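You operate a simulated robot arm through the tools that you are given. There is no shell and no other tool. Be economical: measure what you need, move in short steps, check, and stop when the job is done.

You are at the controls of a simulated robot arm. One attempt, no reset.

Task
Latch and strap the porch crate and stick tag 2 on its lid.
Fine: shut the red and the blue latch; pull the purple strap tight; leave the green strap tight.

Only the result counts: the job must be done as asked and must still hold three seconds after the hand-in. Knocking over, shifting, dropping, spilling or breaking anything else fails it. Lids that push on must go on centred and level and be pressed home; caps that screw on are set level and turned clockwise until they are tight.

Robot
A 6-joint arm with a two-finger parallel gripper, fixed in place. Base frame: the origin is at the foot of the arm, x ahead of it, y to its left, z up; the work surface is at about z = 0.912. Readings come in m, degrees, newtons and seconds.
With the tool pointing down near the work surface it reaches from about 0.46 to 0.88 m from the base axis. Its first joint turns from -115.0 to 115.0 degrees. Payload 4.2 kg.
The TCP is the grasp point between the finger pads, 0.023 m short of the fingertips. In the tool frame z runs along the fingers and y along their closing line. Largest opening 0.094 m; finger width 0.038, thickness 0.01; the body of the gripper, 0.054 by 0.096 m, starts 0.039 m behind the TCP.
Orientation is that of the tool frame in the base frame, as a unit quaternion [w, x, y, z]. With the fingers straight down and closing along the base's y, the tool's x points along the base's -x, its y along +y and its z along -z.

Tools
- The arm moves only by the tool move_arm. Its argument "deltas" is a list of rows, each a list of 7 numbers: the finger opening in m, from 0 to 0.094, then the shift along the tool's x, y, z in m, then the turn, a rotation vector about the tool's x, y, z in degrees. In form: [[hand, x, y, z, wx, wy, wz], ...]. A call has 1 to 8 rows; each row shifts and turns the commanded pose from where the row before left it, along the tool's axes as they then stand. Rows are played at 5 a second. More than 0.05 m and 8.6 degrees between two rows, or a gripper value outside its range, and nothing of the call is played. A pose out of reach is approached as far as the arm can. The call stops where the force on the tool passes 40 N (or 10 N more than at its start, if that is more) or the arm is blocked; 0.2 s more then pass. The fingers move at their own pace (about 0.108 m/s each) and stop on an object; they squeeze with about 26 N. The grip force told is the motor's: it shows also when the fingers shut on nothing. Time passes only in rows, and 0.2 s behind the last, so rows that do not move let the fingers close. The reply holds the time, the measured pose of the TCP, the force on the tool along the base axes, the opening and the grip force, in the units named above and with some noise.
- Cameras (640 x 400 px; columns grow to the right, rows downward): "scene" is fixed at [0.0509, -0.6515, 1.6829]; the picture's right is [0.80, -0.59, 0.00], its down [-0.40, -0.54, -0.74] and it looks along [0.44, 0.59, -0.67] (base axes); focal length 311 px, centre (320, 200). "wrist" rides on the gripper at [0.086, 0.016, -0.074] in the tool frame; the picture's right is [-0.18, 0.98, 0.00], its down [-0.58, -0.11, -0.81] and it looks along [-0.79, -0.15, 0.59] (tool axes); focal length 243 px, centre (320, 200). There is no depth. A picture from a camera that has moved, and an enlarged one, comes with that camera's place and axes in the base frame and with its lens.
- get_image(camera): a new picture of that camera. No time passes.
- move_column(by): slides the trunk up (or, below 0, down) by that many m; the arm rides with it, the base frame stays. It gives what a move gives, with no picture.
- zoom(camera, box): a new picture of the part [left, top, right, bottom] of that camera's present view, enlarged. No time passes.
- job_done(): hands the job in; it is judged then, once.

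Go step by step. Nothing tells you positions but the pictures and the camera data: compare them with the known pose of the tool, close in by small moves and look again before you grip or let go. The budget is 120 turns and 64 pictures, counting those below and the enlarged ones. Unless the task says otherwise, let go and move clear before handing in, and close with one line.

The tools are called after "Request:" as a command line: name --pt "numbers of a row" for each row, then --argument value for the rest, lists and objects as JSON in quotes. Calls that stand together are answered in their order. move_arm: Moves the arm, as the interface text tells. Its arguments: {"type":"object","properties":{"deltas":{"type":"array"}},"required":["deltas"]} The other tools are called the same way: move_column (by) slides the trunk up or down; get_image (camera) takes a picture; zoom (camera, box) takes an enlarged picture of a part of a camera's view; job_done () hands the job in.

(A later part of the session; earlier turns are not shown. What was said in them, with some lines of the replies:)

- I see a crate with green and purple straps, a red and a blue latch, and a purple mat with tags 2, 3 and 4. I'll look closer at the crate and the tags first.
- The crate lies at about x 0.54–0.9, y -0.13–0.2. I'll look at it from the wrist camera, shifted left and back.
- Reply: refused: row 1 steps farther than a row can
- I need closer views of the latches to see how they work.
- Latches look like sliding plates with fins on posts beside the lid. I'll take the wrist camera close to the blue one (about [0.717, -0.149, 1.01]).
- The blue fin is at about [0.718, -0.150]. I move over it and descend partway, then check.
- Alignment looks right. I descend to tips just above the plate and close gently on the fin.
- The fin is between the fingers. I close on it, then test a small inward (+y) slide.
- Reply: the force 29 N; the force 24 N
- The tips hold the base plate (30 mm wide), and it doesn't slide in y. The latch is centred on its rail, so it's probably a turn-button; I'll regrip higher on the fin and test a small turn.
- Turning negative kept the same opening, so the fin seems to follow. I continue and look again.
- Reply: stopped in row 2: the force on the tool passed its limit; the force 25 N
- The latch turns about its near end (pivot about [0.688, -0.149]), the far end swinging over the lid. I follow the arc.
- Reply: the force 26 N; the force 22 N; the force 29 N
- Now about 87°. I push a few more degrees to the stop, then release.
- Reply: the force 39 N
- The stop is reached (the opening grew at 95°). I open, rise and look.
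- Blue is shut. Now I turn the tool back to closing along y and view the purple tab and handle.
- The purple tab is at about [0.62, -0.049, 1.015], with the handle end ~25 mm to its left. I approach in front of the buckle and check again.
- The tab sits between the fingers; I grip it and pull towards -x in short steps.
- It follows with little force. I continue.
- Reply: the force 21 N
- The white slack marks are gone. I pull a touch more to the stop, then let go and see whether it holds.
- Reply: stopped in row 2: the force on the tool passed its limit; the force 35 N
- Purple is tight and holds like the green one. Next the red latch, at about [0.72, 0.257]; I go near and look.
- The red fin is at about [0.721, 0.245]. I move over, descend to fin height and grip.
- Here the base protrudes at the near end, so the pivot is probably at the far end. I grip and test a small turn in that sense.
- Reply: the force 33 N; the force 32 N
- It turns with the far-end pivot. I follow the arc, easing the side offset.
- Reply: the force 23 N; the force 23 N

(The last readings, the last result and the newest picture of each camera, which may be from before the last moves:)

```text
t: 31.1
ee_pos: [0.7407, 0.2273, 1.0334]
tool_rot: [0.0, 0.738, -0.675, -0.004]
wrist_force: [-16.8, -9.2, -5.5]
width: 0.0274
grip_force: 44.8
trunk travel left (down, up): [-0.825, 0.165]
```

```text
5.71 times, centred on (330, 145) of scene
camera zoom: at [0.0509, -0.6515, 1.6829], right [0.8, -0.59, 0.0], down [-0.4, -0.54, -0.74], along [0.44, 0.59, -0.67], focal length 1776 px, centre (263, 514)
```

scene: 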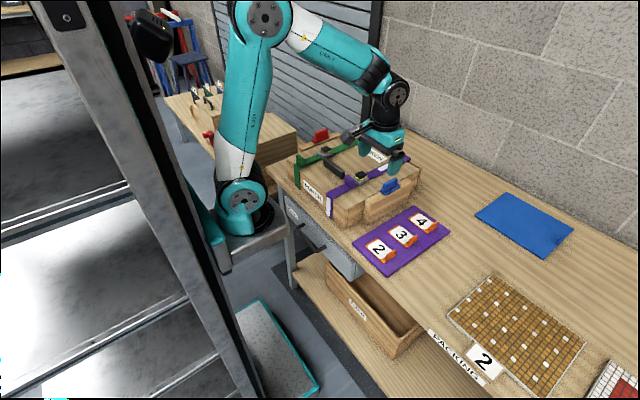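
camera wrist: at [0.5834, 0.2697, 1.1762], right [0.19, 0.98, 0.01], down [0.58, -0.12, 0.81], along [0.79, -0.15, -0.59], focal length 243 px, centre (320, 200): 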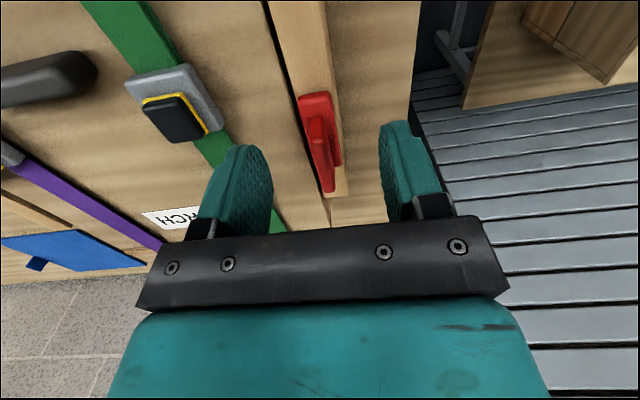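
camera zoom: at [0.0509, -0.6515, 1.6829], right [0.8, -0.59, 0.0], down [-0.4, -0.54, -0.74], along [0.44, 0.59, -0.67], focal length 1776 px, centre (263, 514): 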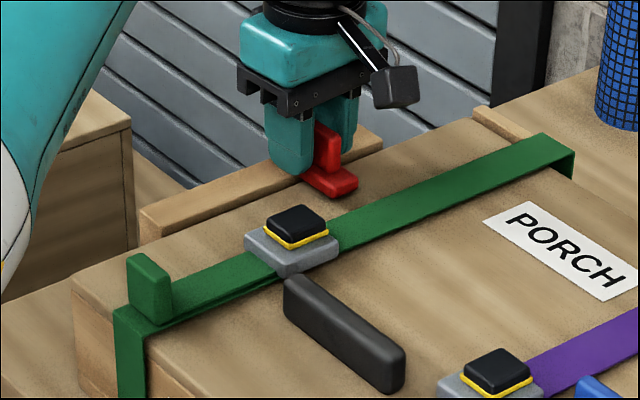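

Red is at its stop across the lid. I release, rise straight up, and check.

Request:
move_arm --pt "0.05 0 0 0 0 0 5" --pt "0.05 0 0 0 0 0 0" --pt "0.05 0 0 -0.05 0 0 0" --pt "0.05 0 0 -0.05 0 0 0" --pt "0.05 0 0 -0.03 0 0 8" --pt "0.05 0 0 0 0 0 8" --pt "0.05 0 0 0 0 0 8" --pt "0.05 0 0 0 0 0 8"

Request:
move_arm --pt "0.05 0 0 0 0 0 8.4" --pt "0.05 0 0 0 0 0 8.4" --pt "0.05 0 0 0 0 0 8.4" --pt "0.05 0 0 0 0 0 8.4" --pt "0.05 0 0 0 0 0 8.4" --pt "0.05 0 0 0 0 0 8.4" --pt "0.05 0 0 0 0 0 7.6"

Request:
move_arm --pt "0.05 0.02 -0.045 0 0 0 0" --pt "0.05 0.02 -0.045 0 0 0 0" --pt "0.05 0.02 -0.045 0 0 0 0" --pt "0.05 0.02 -0.045 0 0 0 0" --pt "0.05 0.02 -0.045 0 0 0 0" --pt "0.05 0.02 -0.045 0 0 0 0" --pt "0.05 0.02 -0.045 0 0 0 0" --pt "0.05 0.02 -0.045 0 0 0 0"

Request:
move_arm --pt "0.08 0.02 -0.045 0 0 0 0" --pt "0.08 0.02 -0.045 0 0 0 0" --pt "0.08 0.02 -0.01 0.0 0 0 0"

Request:
get_image --camera "wrist"

Request:
get_image --camera "scene"

```text
t: 32.9
ee_pos: [0.7441, 0.227, 1.1652]
tool_rot: [0.001, -0.482, 0.876, 0.003]
wrist_force: [-0.1, -0.1, -0.4]
width: 0.0498
grip_force: 0.0
trunk travel left (down, up): [-0.825, 0.165]
```

```text
t: 34.5
ee_pos: [0.7435, 0.2266, 1.1642]
tool_rot: [0.0, 0.003, 1.0, 0.004]
wrist_force: [-0.4, 0.3, -0.5]
width: 0.0502
grip_force: 0.1
trunk travel left (down, up): [-0.825, 0.165]
```

```text
t: 36.3
ee_pos: [0.582, -0.1318, 1.1614]
tool_rot: [0.001, 0.001, 1.0, 0.003]
wrist_force: [-0.3, 0.7, -0.2]
width: 0.0498
grip_force: 0.1
trunk travel left (down, up): [-0.825, 0.165]
```

```text
t: 37.1
ee_pos: [0.5229, -0.2356, 1.1594]
tool_rot: [-0.001, 0.002, 1.0, 0.004]
wrist_force: [-0.1, 0.2, 0.4]
width: 0.08
grip_force: 0.0
trunk travel left (down, up): [-0.825, 0.165]
```

```text
26 pictures are left
camera wrist: at [0.4354, -0.2192, 1.2354], right [0.19, 0.98, 0.01], down [0.58, -0.12, 0.81], along [0.79, -0.15, -0.59], focal length 243 px, centre (320, 200)
```

wrist: 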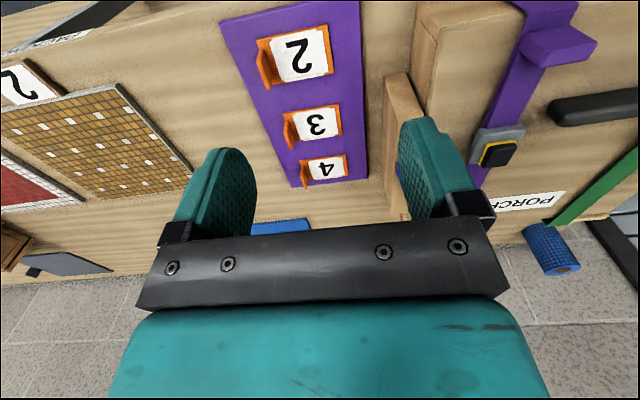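

```text
25 pictures are left
```

scene: 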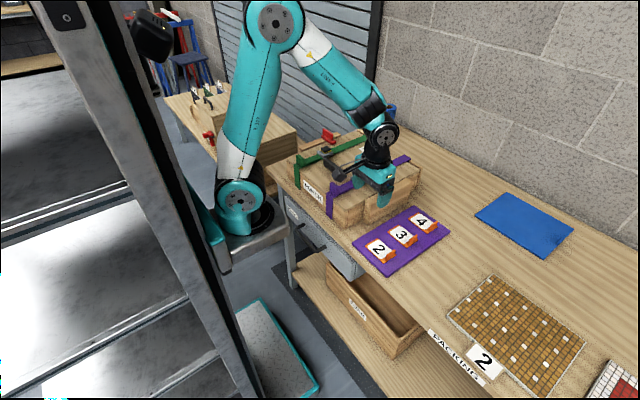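

Request:
zoom --camera "wrist" --box '[240, 10, 380, 110]'

Request:
zoom --camera "scene" --box '[350, 200, 430, 280]'

```text
4.00 times, centred on (310, 60) of wrist
camera zoom: at [0.4354, -0.2192, 1.2354], right [0.19, 0.98, 0.01], down [0.58, -0.12, 0.81], along [0.79, -0.15, -0.59], focal length 970 px, centre (360, 760)
```

zoom: 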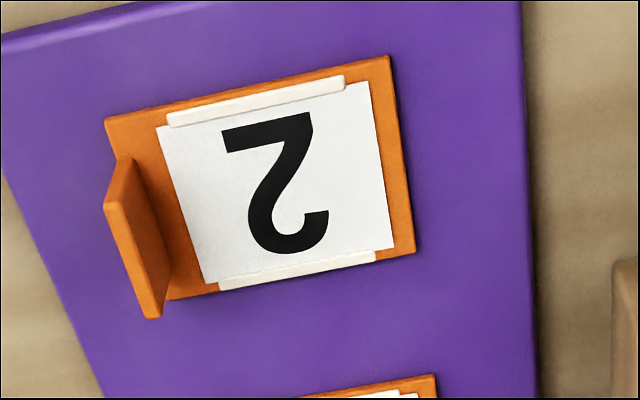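

```text
5.00 times, centred on (390, 240) of scene
camera zoom: at [0.0509, -0.6515, 1.6829], right [0.8, -0.59, 0.0], down [-0.4, -0.54, -0.74], along [0.44, 0.59, -0.67], focal length 1554 px, centre (-30, 0)
```

zoom: 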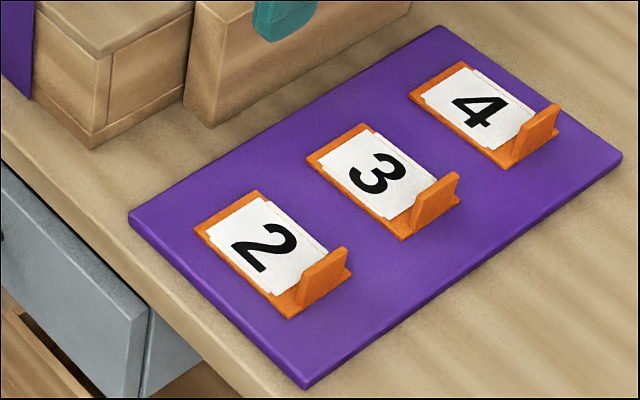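

Both latches are across the lid. Tag 2's orange fin is at about [0.565, -0.313], top near z 0.945. I move above it.

Request:
move_arm --pt "0.04 -0.0105 -0.019 0.035 0 0 0" --pt "0.04 -0.0105 -0.019 0.035 0 0 0" --pt "0.04 -0.0105 -0.019 0.035 0 0 0" --pt "0.04 -0.0105 -0.02 0.035 0 0 0"

Request:
get_image --camera "wrist"

Request:
zoom --camera "scene" --box '[340, 200, 420, 280]'

```text
t: 38.1
ee_pos: [0.5655, -0.312, 1.0209]
tool_rot: [0.0, 0.002, 1.0, 0.004]
wrist_force: [0.0, -0.3, 0.2]
width: 0.0401
grip_force: 0.0
trunk travel left (down, up): [-0.825, 0.165]
```

```text
22 pictures are left
camera wrist: at [0.4783, -0.2962, 1.0966], right [0.19, 0.98, 0.01], down [0.58, -0.12, 0.81], along [0.79, -0.15, -0.59], focal length 243 px, centre (320, 200)
```

wrist: 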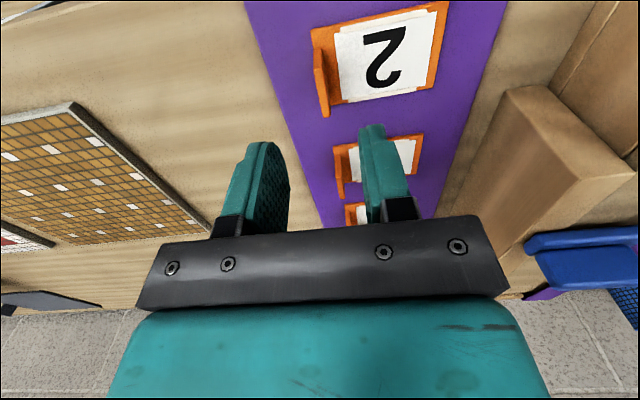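

```text
5.00 times, centred on (380, 240) of scene
camera zoom: at [0.0509, -0.6515, 1.6829], right [0.8, -0.59, 0.0], down [-0.4, -0.54, -0.74], along [0.44, 0.59, -0.67], focal length 1554 px, centre (20, 0)
```

zoom: 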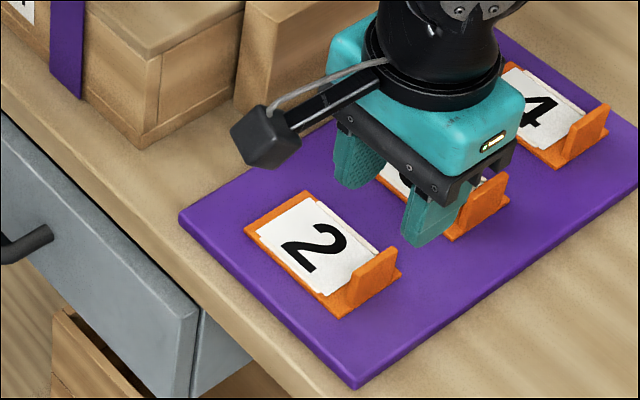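

Estimates agree. I descend around the fin, tips a little above the card.

Request:
move_arm --pt "0.04 0 -0.0005 0.03 0 0 0" --pt "0.04 0 0 0.025 0 0 0" --pt "0.04 0 0 0.008 0 0 0" --pt "0.04 0 0 0 0 0 0"

Request:
zoom --camera "wrist" --box '[200, 60, 440, 260]'

Request:
zoom --camera "scene" --box '[350, 210, 410, 270]'

```text
t: 39.1
ee_pos: [0.5641, -0.3103, 0.9571]
tool_rot: [0.0, 0.002, 1.0, 0.003]
wrist_force: [0.0, -0.5, 0.4]
width: 0.0402
grip_force: 0.1
trunk travel left (down, up): [-0.825, 0.165]
```

```text
2.00 times, centred on (320, 160) of wrist
camera zoom: at [0.4784, -0.2943, 1.0341], right [0.19, 0.98, 0.01], down [0.58, -0.12, 0.81], along [0.79, -0.15, -0.59], focal length 485 px, centre (320, 280)
```

zoom: 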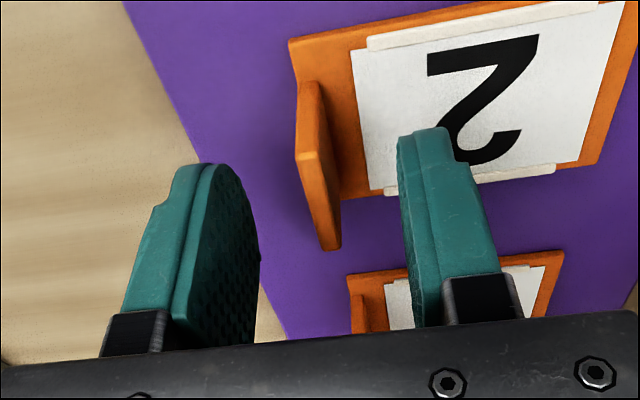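

```text
6.67 times, centred on (380, 240) of scene
camera zoom: at [0.0509, -0.6515, 1.6829], right [0.8, -0.59, 0.0], down [-0.4, -0.54, -0.74], along [0.44, 0.59, -0.67], focal length 2072 px, centre (-80, -67)
```

zoom: 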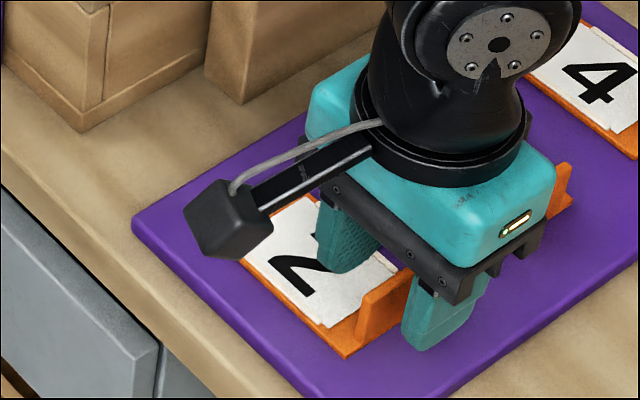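

Aligned. I lower 4 mm and close on the fin.

Request:
move_arm --pt "0.04 -0.001 0 0.004 0 0 0" --pt "0.02 0 0 0 0 0 0" --pt "0.0 0 0 0 0 0 0" --pt "0.0 0 0 0 0 0 0"

```text
t: 40.1
ee_pos: [0.5639, -0.3106, 0.9549]
tool_rot: [0.0, 0.001, 1.0, 0.004]
wrist_force: [0.9, -0.5, -0.7]
width: 0.0043
grip_force: 26.3
trunk travel left (down, up): [-0.825, 0.165]
```

Opening 4.3 mm fits the fin. I lift and check.

Request:
move_arm --pt "0.0 0 0 -0.015 0 0 0" --pt "0.0 0 0 -0.03 0 0 0" --pt "0.0 0 0 -0.04 0 0 0" --pt "0.0 0 0 -0.04 0 0 0"

Request:
get_image --camera "wrist"

Request:
zoom --camera "scene" --box '[330, 180, 450, 280]'

```text
t: 41.1
ee_pos: [0.5656, -0.3078, 1.081]
tool_rot: [-0.001, 0.001, 1.0, 0.004]
wrist_force: [0.6, -0.1, 0.6]
width: 0.0046
grip_force: 26.0
trunk travel left (down, up): [-0.825, 0.165]
```

```text
18 pictures are left
camera wrist: at [0.479, -0.293, 1.1566], right [0.19, 0.98, 0.01], down [0.58, -0.12, 0.8], along [0.79, -0.15, -0.59], focal length 243 px, centre (320, 200)
```

wrist: 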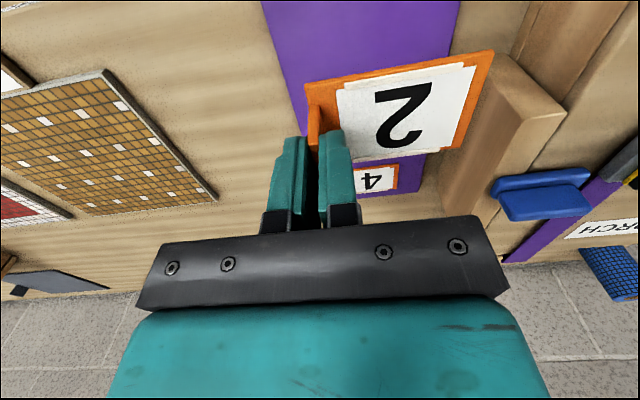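

```text
4.00 times, centred on (390, 230) of scene
camera zoom: at [0.0509, -0.6515, 1.6829], right [0.8, -0.59, 0.0], down [-0.4, -0.54, -0.74], along [0.44, 0.59, -0.67], focal length 1243 px, centre (40, 80)
```

zoom: 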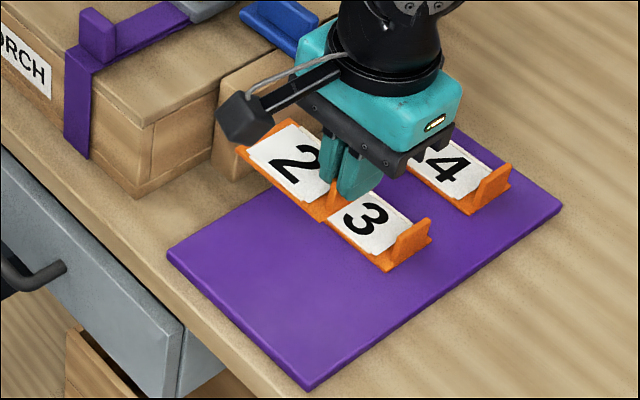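

Tag 2 is held level. I lift, carry it over the lid to the free patch behind the handle (about [0.735, 0.055]).

Request:
move_arm --pt "0.0 0 0 -0.03 0 0 0" --pt "0.0 0 0 -0.03 0 0 0" --pt "0.0 -0.02 0.04 0 0 0 0" --pt "0.0 -0.02 0.04 0 0 0 0" --pt "0.0 -0.02 0.04 0 0 0 0" --pt "0.0 -0.02 0.04 0 0 0 0" --pt "0.0 -0.02 0.04 0 0 0 0" --pt "0.0 -0.02 0.04 0 0 0 0"

Request:
move_arm --pt "0.0 -0.02 0.04 0 0 0 0" --pt "0.0 -0.02 0.04 0 0 0 0" --pt "0.0 -0.01 0.002 0.03 0 0 0" --pt "0.0 0 0 0.02 0 0 0" --pt "0.0 0 0 0 0 0 0"

Request:
get_image --camera "wrist"

Request:
zoom --camera "scene" --box '[280, 110, 430, 210]'

```text
t: 42.9
ee_pos: [0.6829, -0.0727, 1.1436]
tool_rot: [0.0, 0.002, 1.0, 0.003]
wrist_force: [-0.7, -0.9, 0.0]
width: 0.0043
grip_force: 26.2
trunk travel left (down, up): [-0.825, 0.165]
```

```text
t: 44.1
ee_pos: [0.7338, 0.0126, 1.0925]
tool_rot: [0.0, 0.001, 1.0, 0.003]
wrist_force: [0.3, 0.0, 0.5]
width: 0.0047
grip_force: 25.6
trunk travel left (down, up): [-0.825, 0.165]
```

```text
16 pictures are left
camera wrist: at [0.6477, 0.0277, 1.1688], right [0.19, 0.98, 0.01], down [0.58, -0.12, 0.81], along [0.79, -0.15, -0.59], focal length 243 px, centre (320, 200)
```

wrist: 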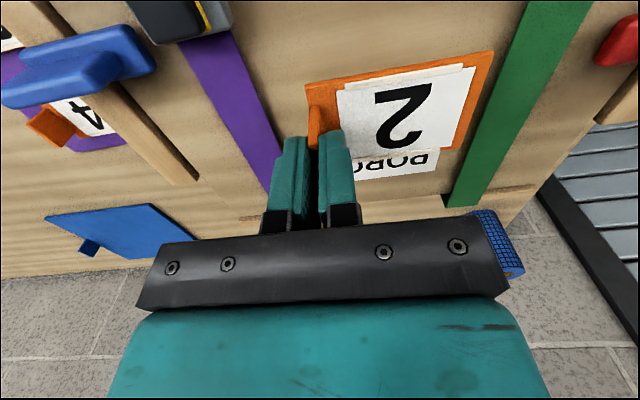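

```text
4.00 times, centred on (355, 160) of scene
camera zoom: at [0.0509, -0.6515, 1.6829], right [0.8, -0.59, 0.0], down [-0.4, -0.54, -0.74], along [0.44, 0.59, -0.67], focal length 1243 px, centre (180, 360)
```

zoom: 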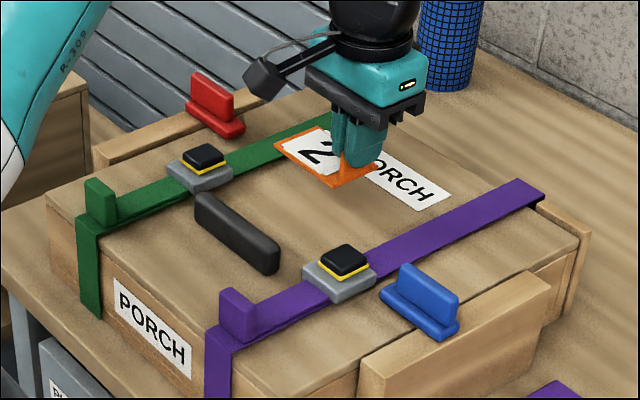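

The patch is clear of straps, handle and label. I lower the tag gently until contact.

Request:
move_arm --pt "0.0 0 0 0.03 0 0 0" --pt "0.0 0 0 0.02 0 0 0" --pt "0.0 0 0 0.008 0 0 0" --pt "0.0 0 0 0.004 0 0 0" --pt "0.0 0 0 0 0 0 0"

Request:
zoom --camera "scene" --box '[300, 120, 400, 190]'

```text
t: 45.2
ee_pos: [0.7352, 0.0124, 1.0364]
tool_rot: [0.005, 0.001, 1.0, 0.004]
wrist_force: [-9.0, -1.2, 21.6]
width: 0.0045
grip_force: 26.4
trunk travel left (down, up): [-0.825, 0.165]
stopped in row 5: the force on the tool passed its limit (the readings are from after the stop); the commanded pose is now the measured one
```

```text
5.71 times, centred on (350, 155) of scene
camera zoom: at [0.0509, -0.6515, 1.6829], right [0.8, -0.59, 0.0], down [-0.4, -0.54, -0.74], along [0.44, 0.59, -0.67], focal length 1776 px, centre (149, 457)
```

zoom: 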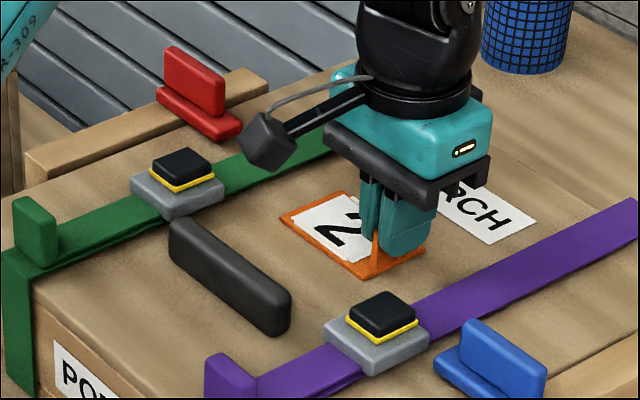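

Contact at about 22 N of push. I hold it a moment, then let go.

Request:
move_arm --pt "0.0 0 0 0.0005 0 0 0" --pt "0.0 0 0 0 0 0 0" --pt "0.0 0 0 0 0 0 0" --pt "0.0 0 0 0 0 0 0"

Request:
move_arm --pt "0.02 0 0 0 0 0 0" --pt "0.02 0 0 0 0 0 0" --pt "0.02 0 0 -0.02 0 0 0" --pt "0.02 0 0 -0.04 0 0 0" --pt "0.02 0 0 -0.03 0 0 0"

Request:
get_image --camera "wrist"

Request:
zoom --camera "scene" --box '[300, 120, 400, 190]'

```text
t: 46.2
ee_pos: [0.7376, 0.0118, 1.0359]
tool_rot: [0.005, 0.002, 1.0, 0.004]
wrist_force: [0.7, 0.4, 33.2]
width: 0.0046
grip_force: 26.1
trunk travel left (down, up): [-0.825, 0.165]
```

```text
t: 47.4
ee_pos: [0.7365, 0.0145, 1.1239]
tool_rot: [0.002, 0.001, 1.0, 0.004]
wrist_force: [0.4, -0.2, 0.2]
width: 0.0199
grip_force: 0.1
trunk travel left (down, up): [-0.825, 0.165]
```

```text
13 pictures are left
camera wrist: at [0.6503, 0.0298, 1.2], right [0.19, 0.98, 0.01], down [0.58, -0.12, 0.81], along [0.8, -0.15, -0.59], focal length 243 px, centre (320, 200)
```

wrist: 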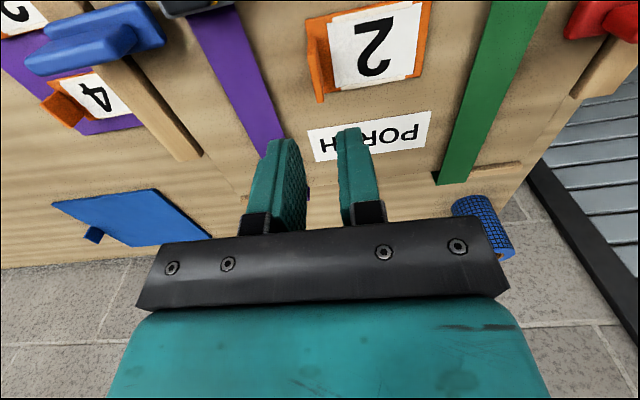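

```text
5.71 times, centred on (350, 155) of scene
camera zoom: at [0.0509, -0.6515, 1.6829], right [0.8, -0.59, 0.0], down [-0.4, -0.54, -0.74], along [0.44, 0.59, -0.67], focal length 1776 px, centre (149, 457)
```

zoom: 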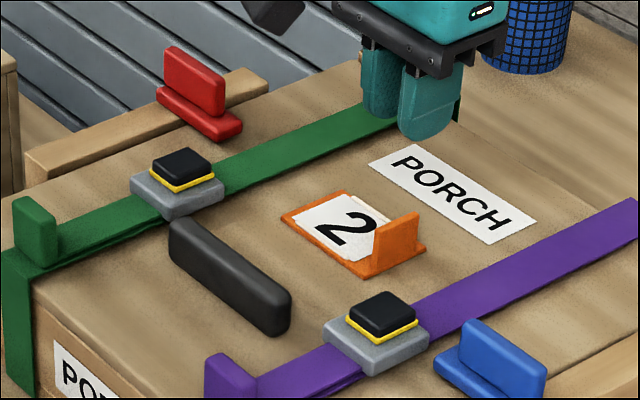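

The tag lies flat on the lid. To be sure it is stuck, I press its card once with closed fingers.

Request:
move_arm --pt "0.0 0 0.042 0 0 0 0" --pt "0.0 0 0 0.04 0 0 0" --pt "0.0 0 0 0.04 0 0 0" --pt "0.0 0 0 0.01 0 0 0" --pt "0.0 0 0 0.005 0 0 0" --pt "0.0 0 0 0.002 0 0 0" --pt "0.0 0 0 0.002 0 0 0" --pt "0.0 0 0 0 0 0 0"

```text
t: 49.2
ee_pos: [0.7377, 0.0531, 1.0239]
tool_rot: [0.004, 0.0, 1.0, 0.004]
wrist_force: [-1.1, -0.6, 3.0]
width: 0.0
grip_force: 25.6
trunk travel left (down, up): [-0.825, 0.165]
```

Request:
move_arm --pt "0.0 0 0 0.0015 0 0 0" --pt "0.0 0 0 0.0015 0 0 0" --pt "0.0 0 0 0 0 0 0" --pt "0.0 0 0 0 0 0 0"

Request:
move_arm --pt "0.0 0 0 -0.03 0 0 0" --pt "0.0 0 0 -0.05 0 0 0" --pt "0.0 0 0 -0.05 0 0 0" --pt "0.0 0.04 0 -0.02 0 0 0" --pt "0.0 0.04 0 0 0 0 0" --pt "0.0 0.04 0 0 0 0 0"

Request:
zoom --camera "scene" --box '[270, 110, 450, 230]'

Request:
get_image --camera "wrist"

```text
t: 50.2
ee_pos: [0.7375, 0.0557, 1.0228]
tool_rot: [0.004, 0.002, 1.0, 0.006]
wrist_force: [0.3, -1.7, 34.2]
width: 0.0
grip_force: 25.9
trunk travel left (down, up): [-0.825, 0.165]
```

```text
t: 51.6
ee_pos: [0.6187, 0.0529, 1.1709]
tool_rot: [0.002, 0.002, 1.0, 0.005]
wrist_force: [0.1, 0.2, 0.0]
width: 0.0
grip_force: 26.1
trunk travel left (down, up): [-0.825, 0.165]
```

```text
3.33 times, centred on (360, 170) of scene
camera zoom: at [0.0509, -0.6515, 1.6829], right [0.8, -0.59, 0.0], down [-0.4, -0.54, -0.74], along [0.44, 0.59, -0.67], focal length 1036 px, centre (187, 300)
```

zoom: 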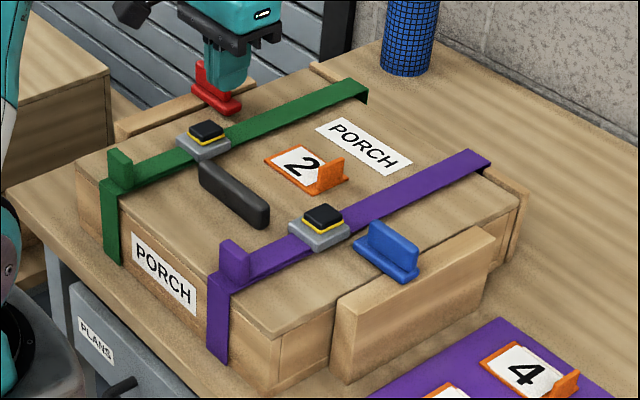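

```text
10 pictures are left
camera wrist: at [0.5318, 0.0683, 1.2466], right [0.19, 0.98, 0.01], down [0.58, -0.12, 0.81], along [0.8, -0.15, -0.59], focal length 243 px, centre (320, 200)
```

wrist: 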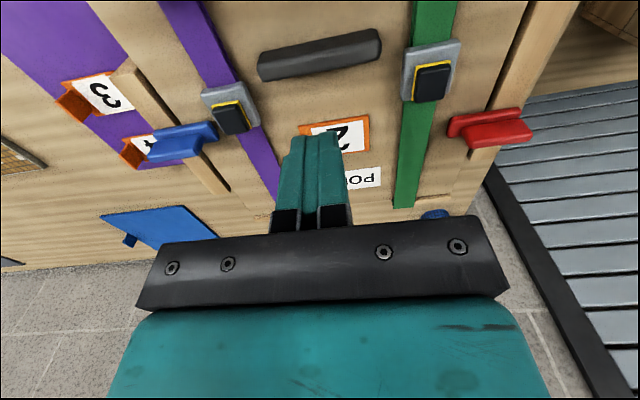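

Both latches lie across the lid, both straps are tight, tag 2 is flat on the lid and the gripper is clear. I'm handing in.

Request:
job_done

```text
The job is handed in.
```

I handed the job in: the red and blue latches are shut, the purple strap is pulled tight, the green strap is untouched and still tight, and tag 2 is pressed onto the lid. The last pictures showed all of this in place, but no verdict came back.
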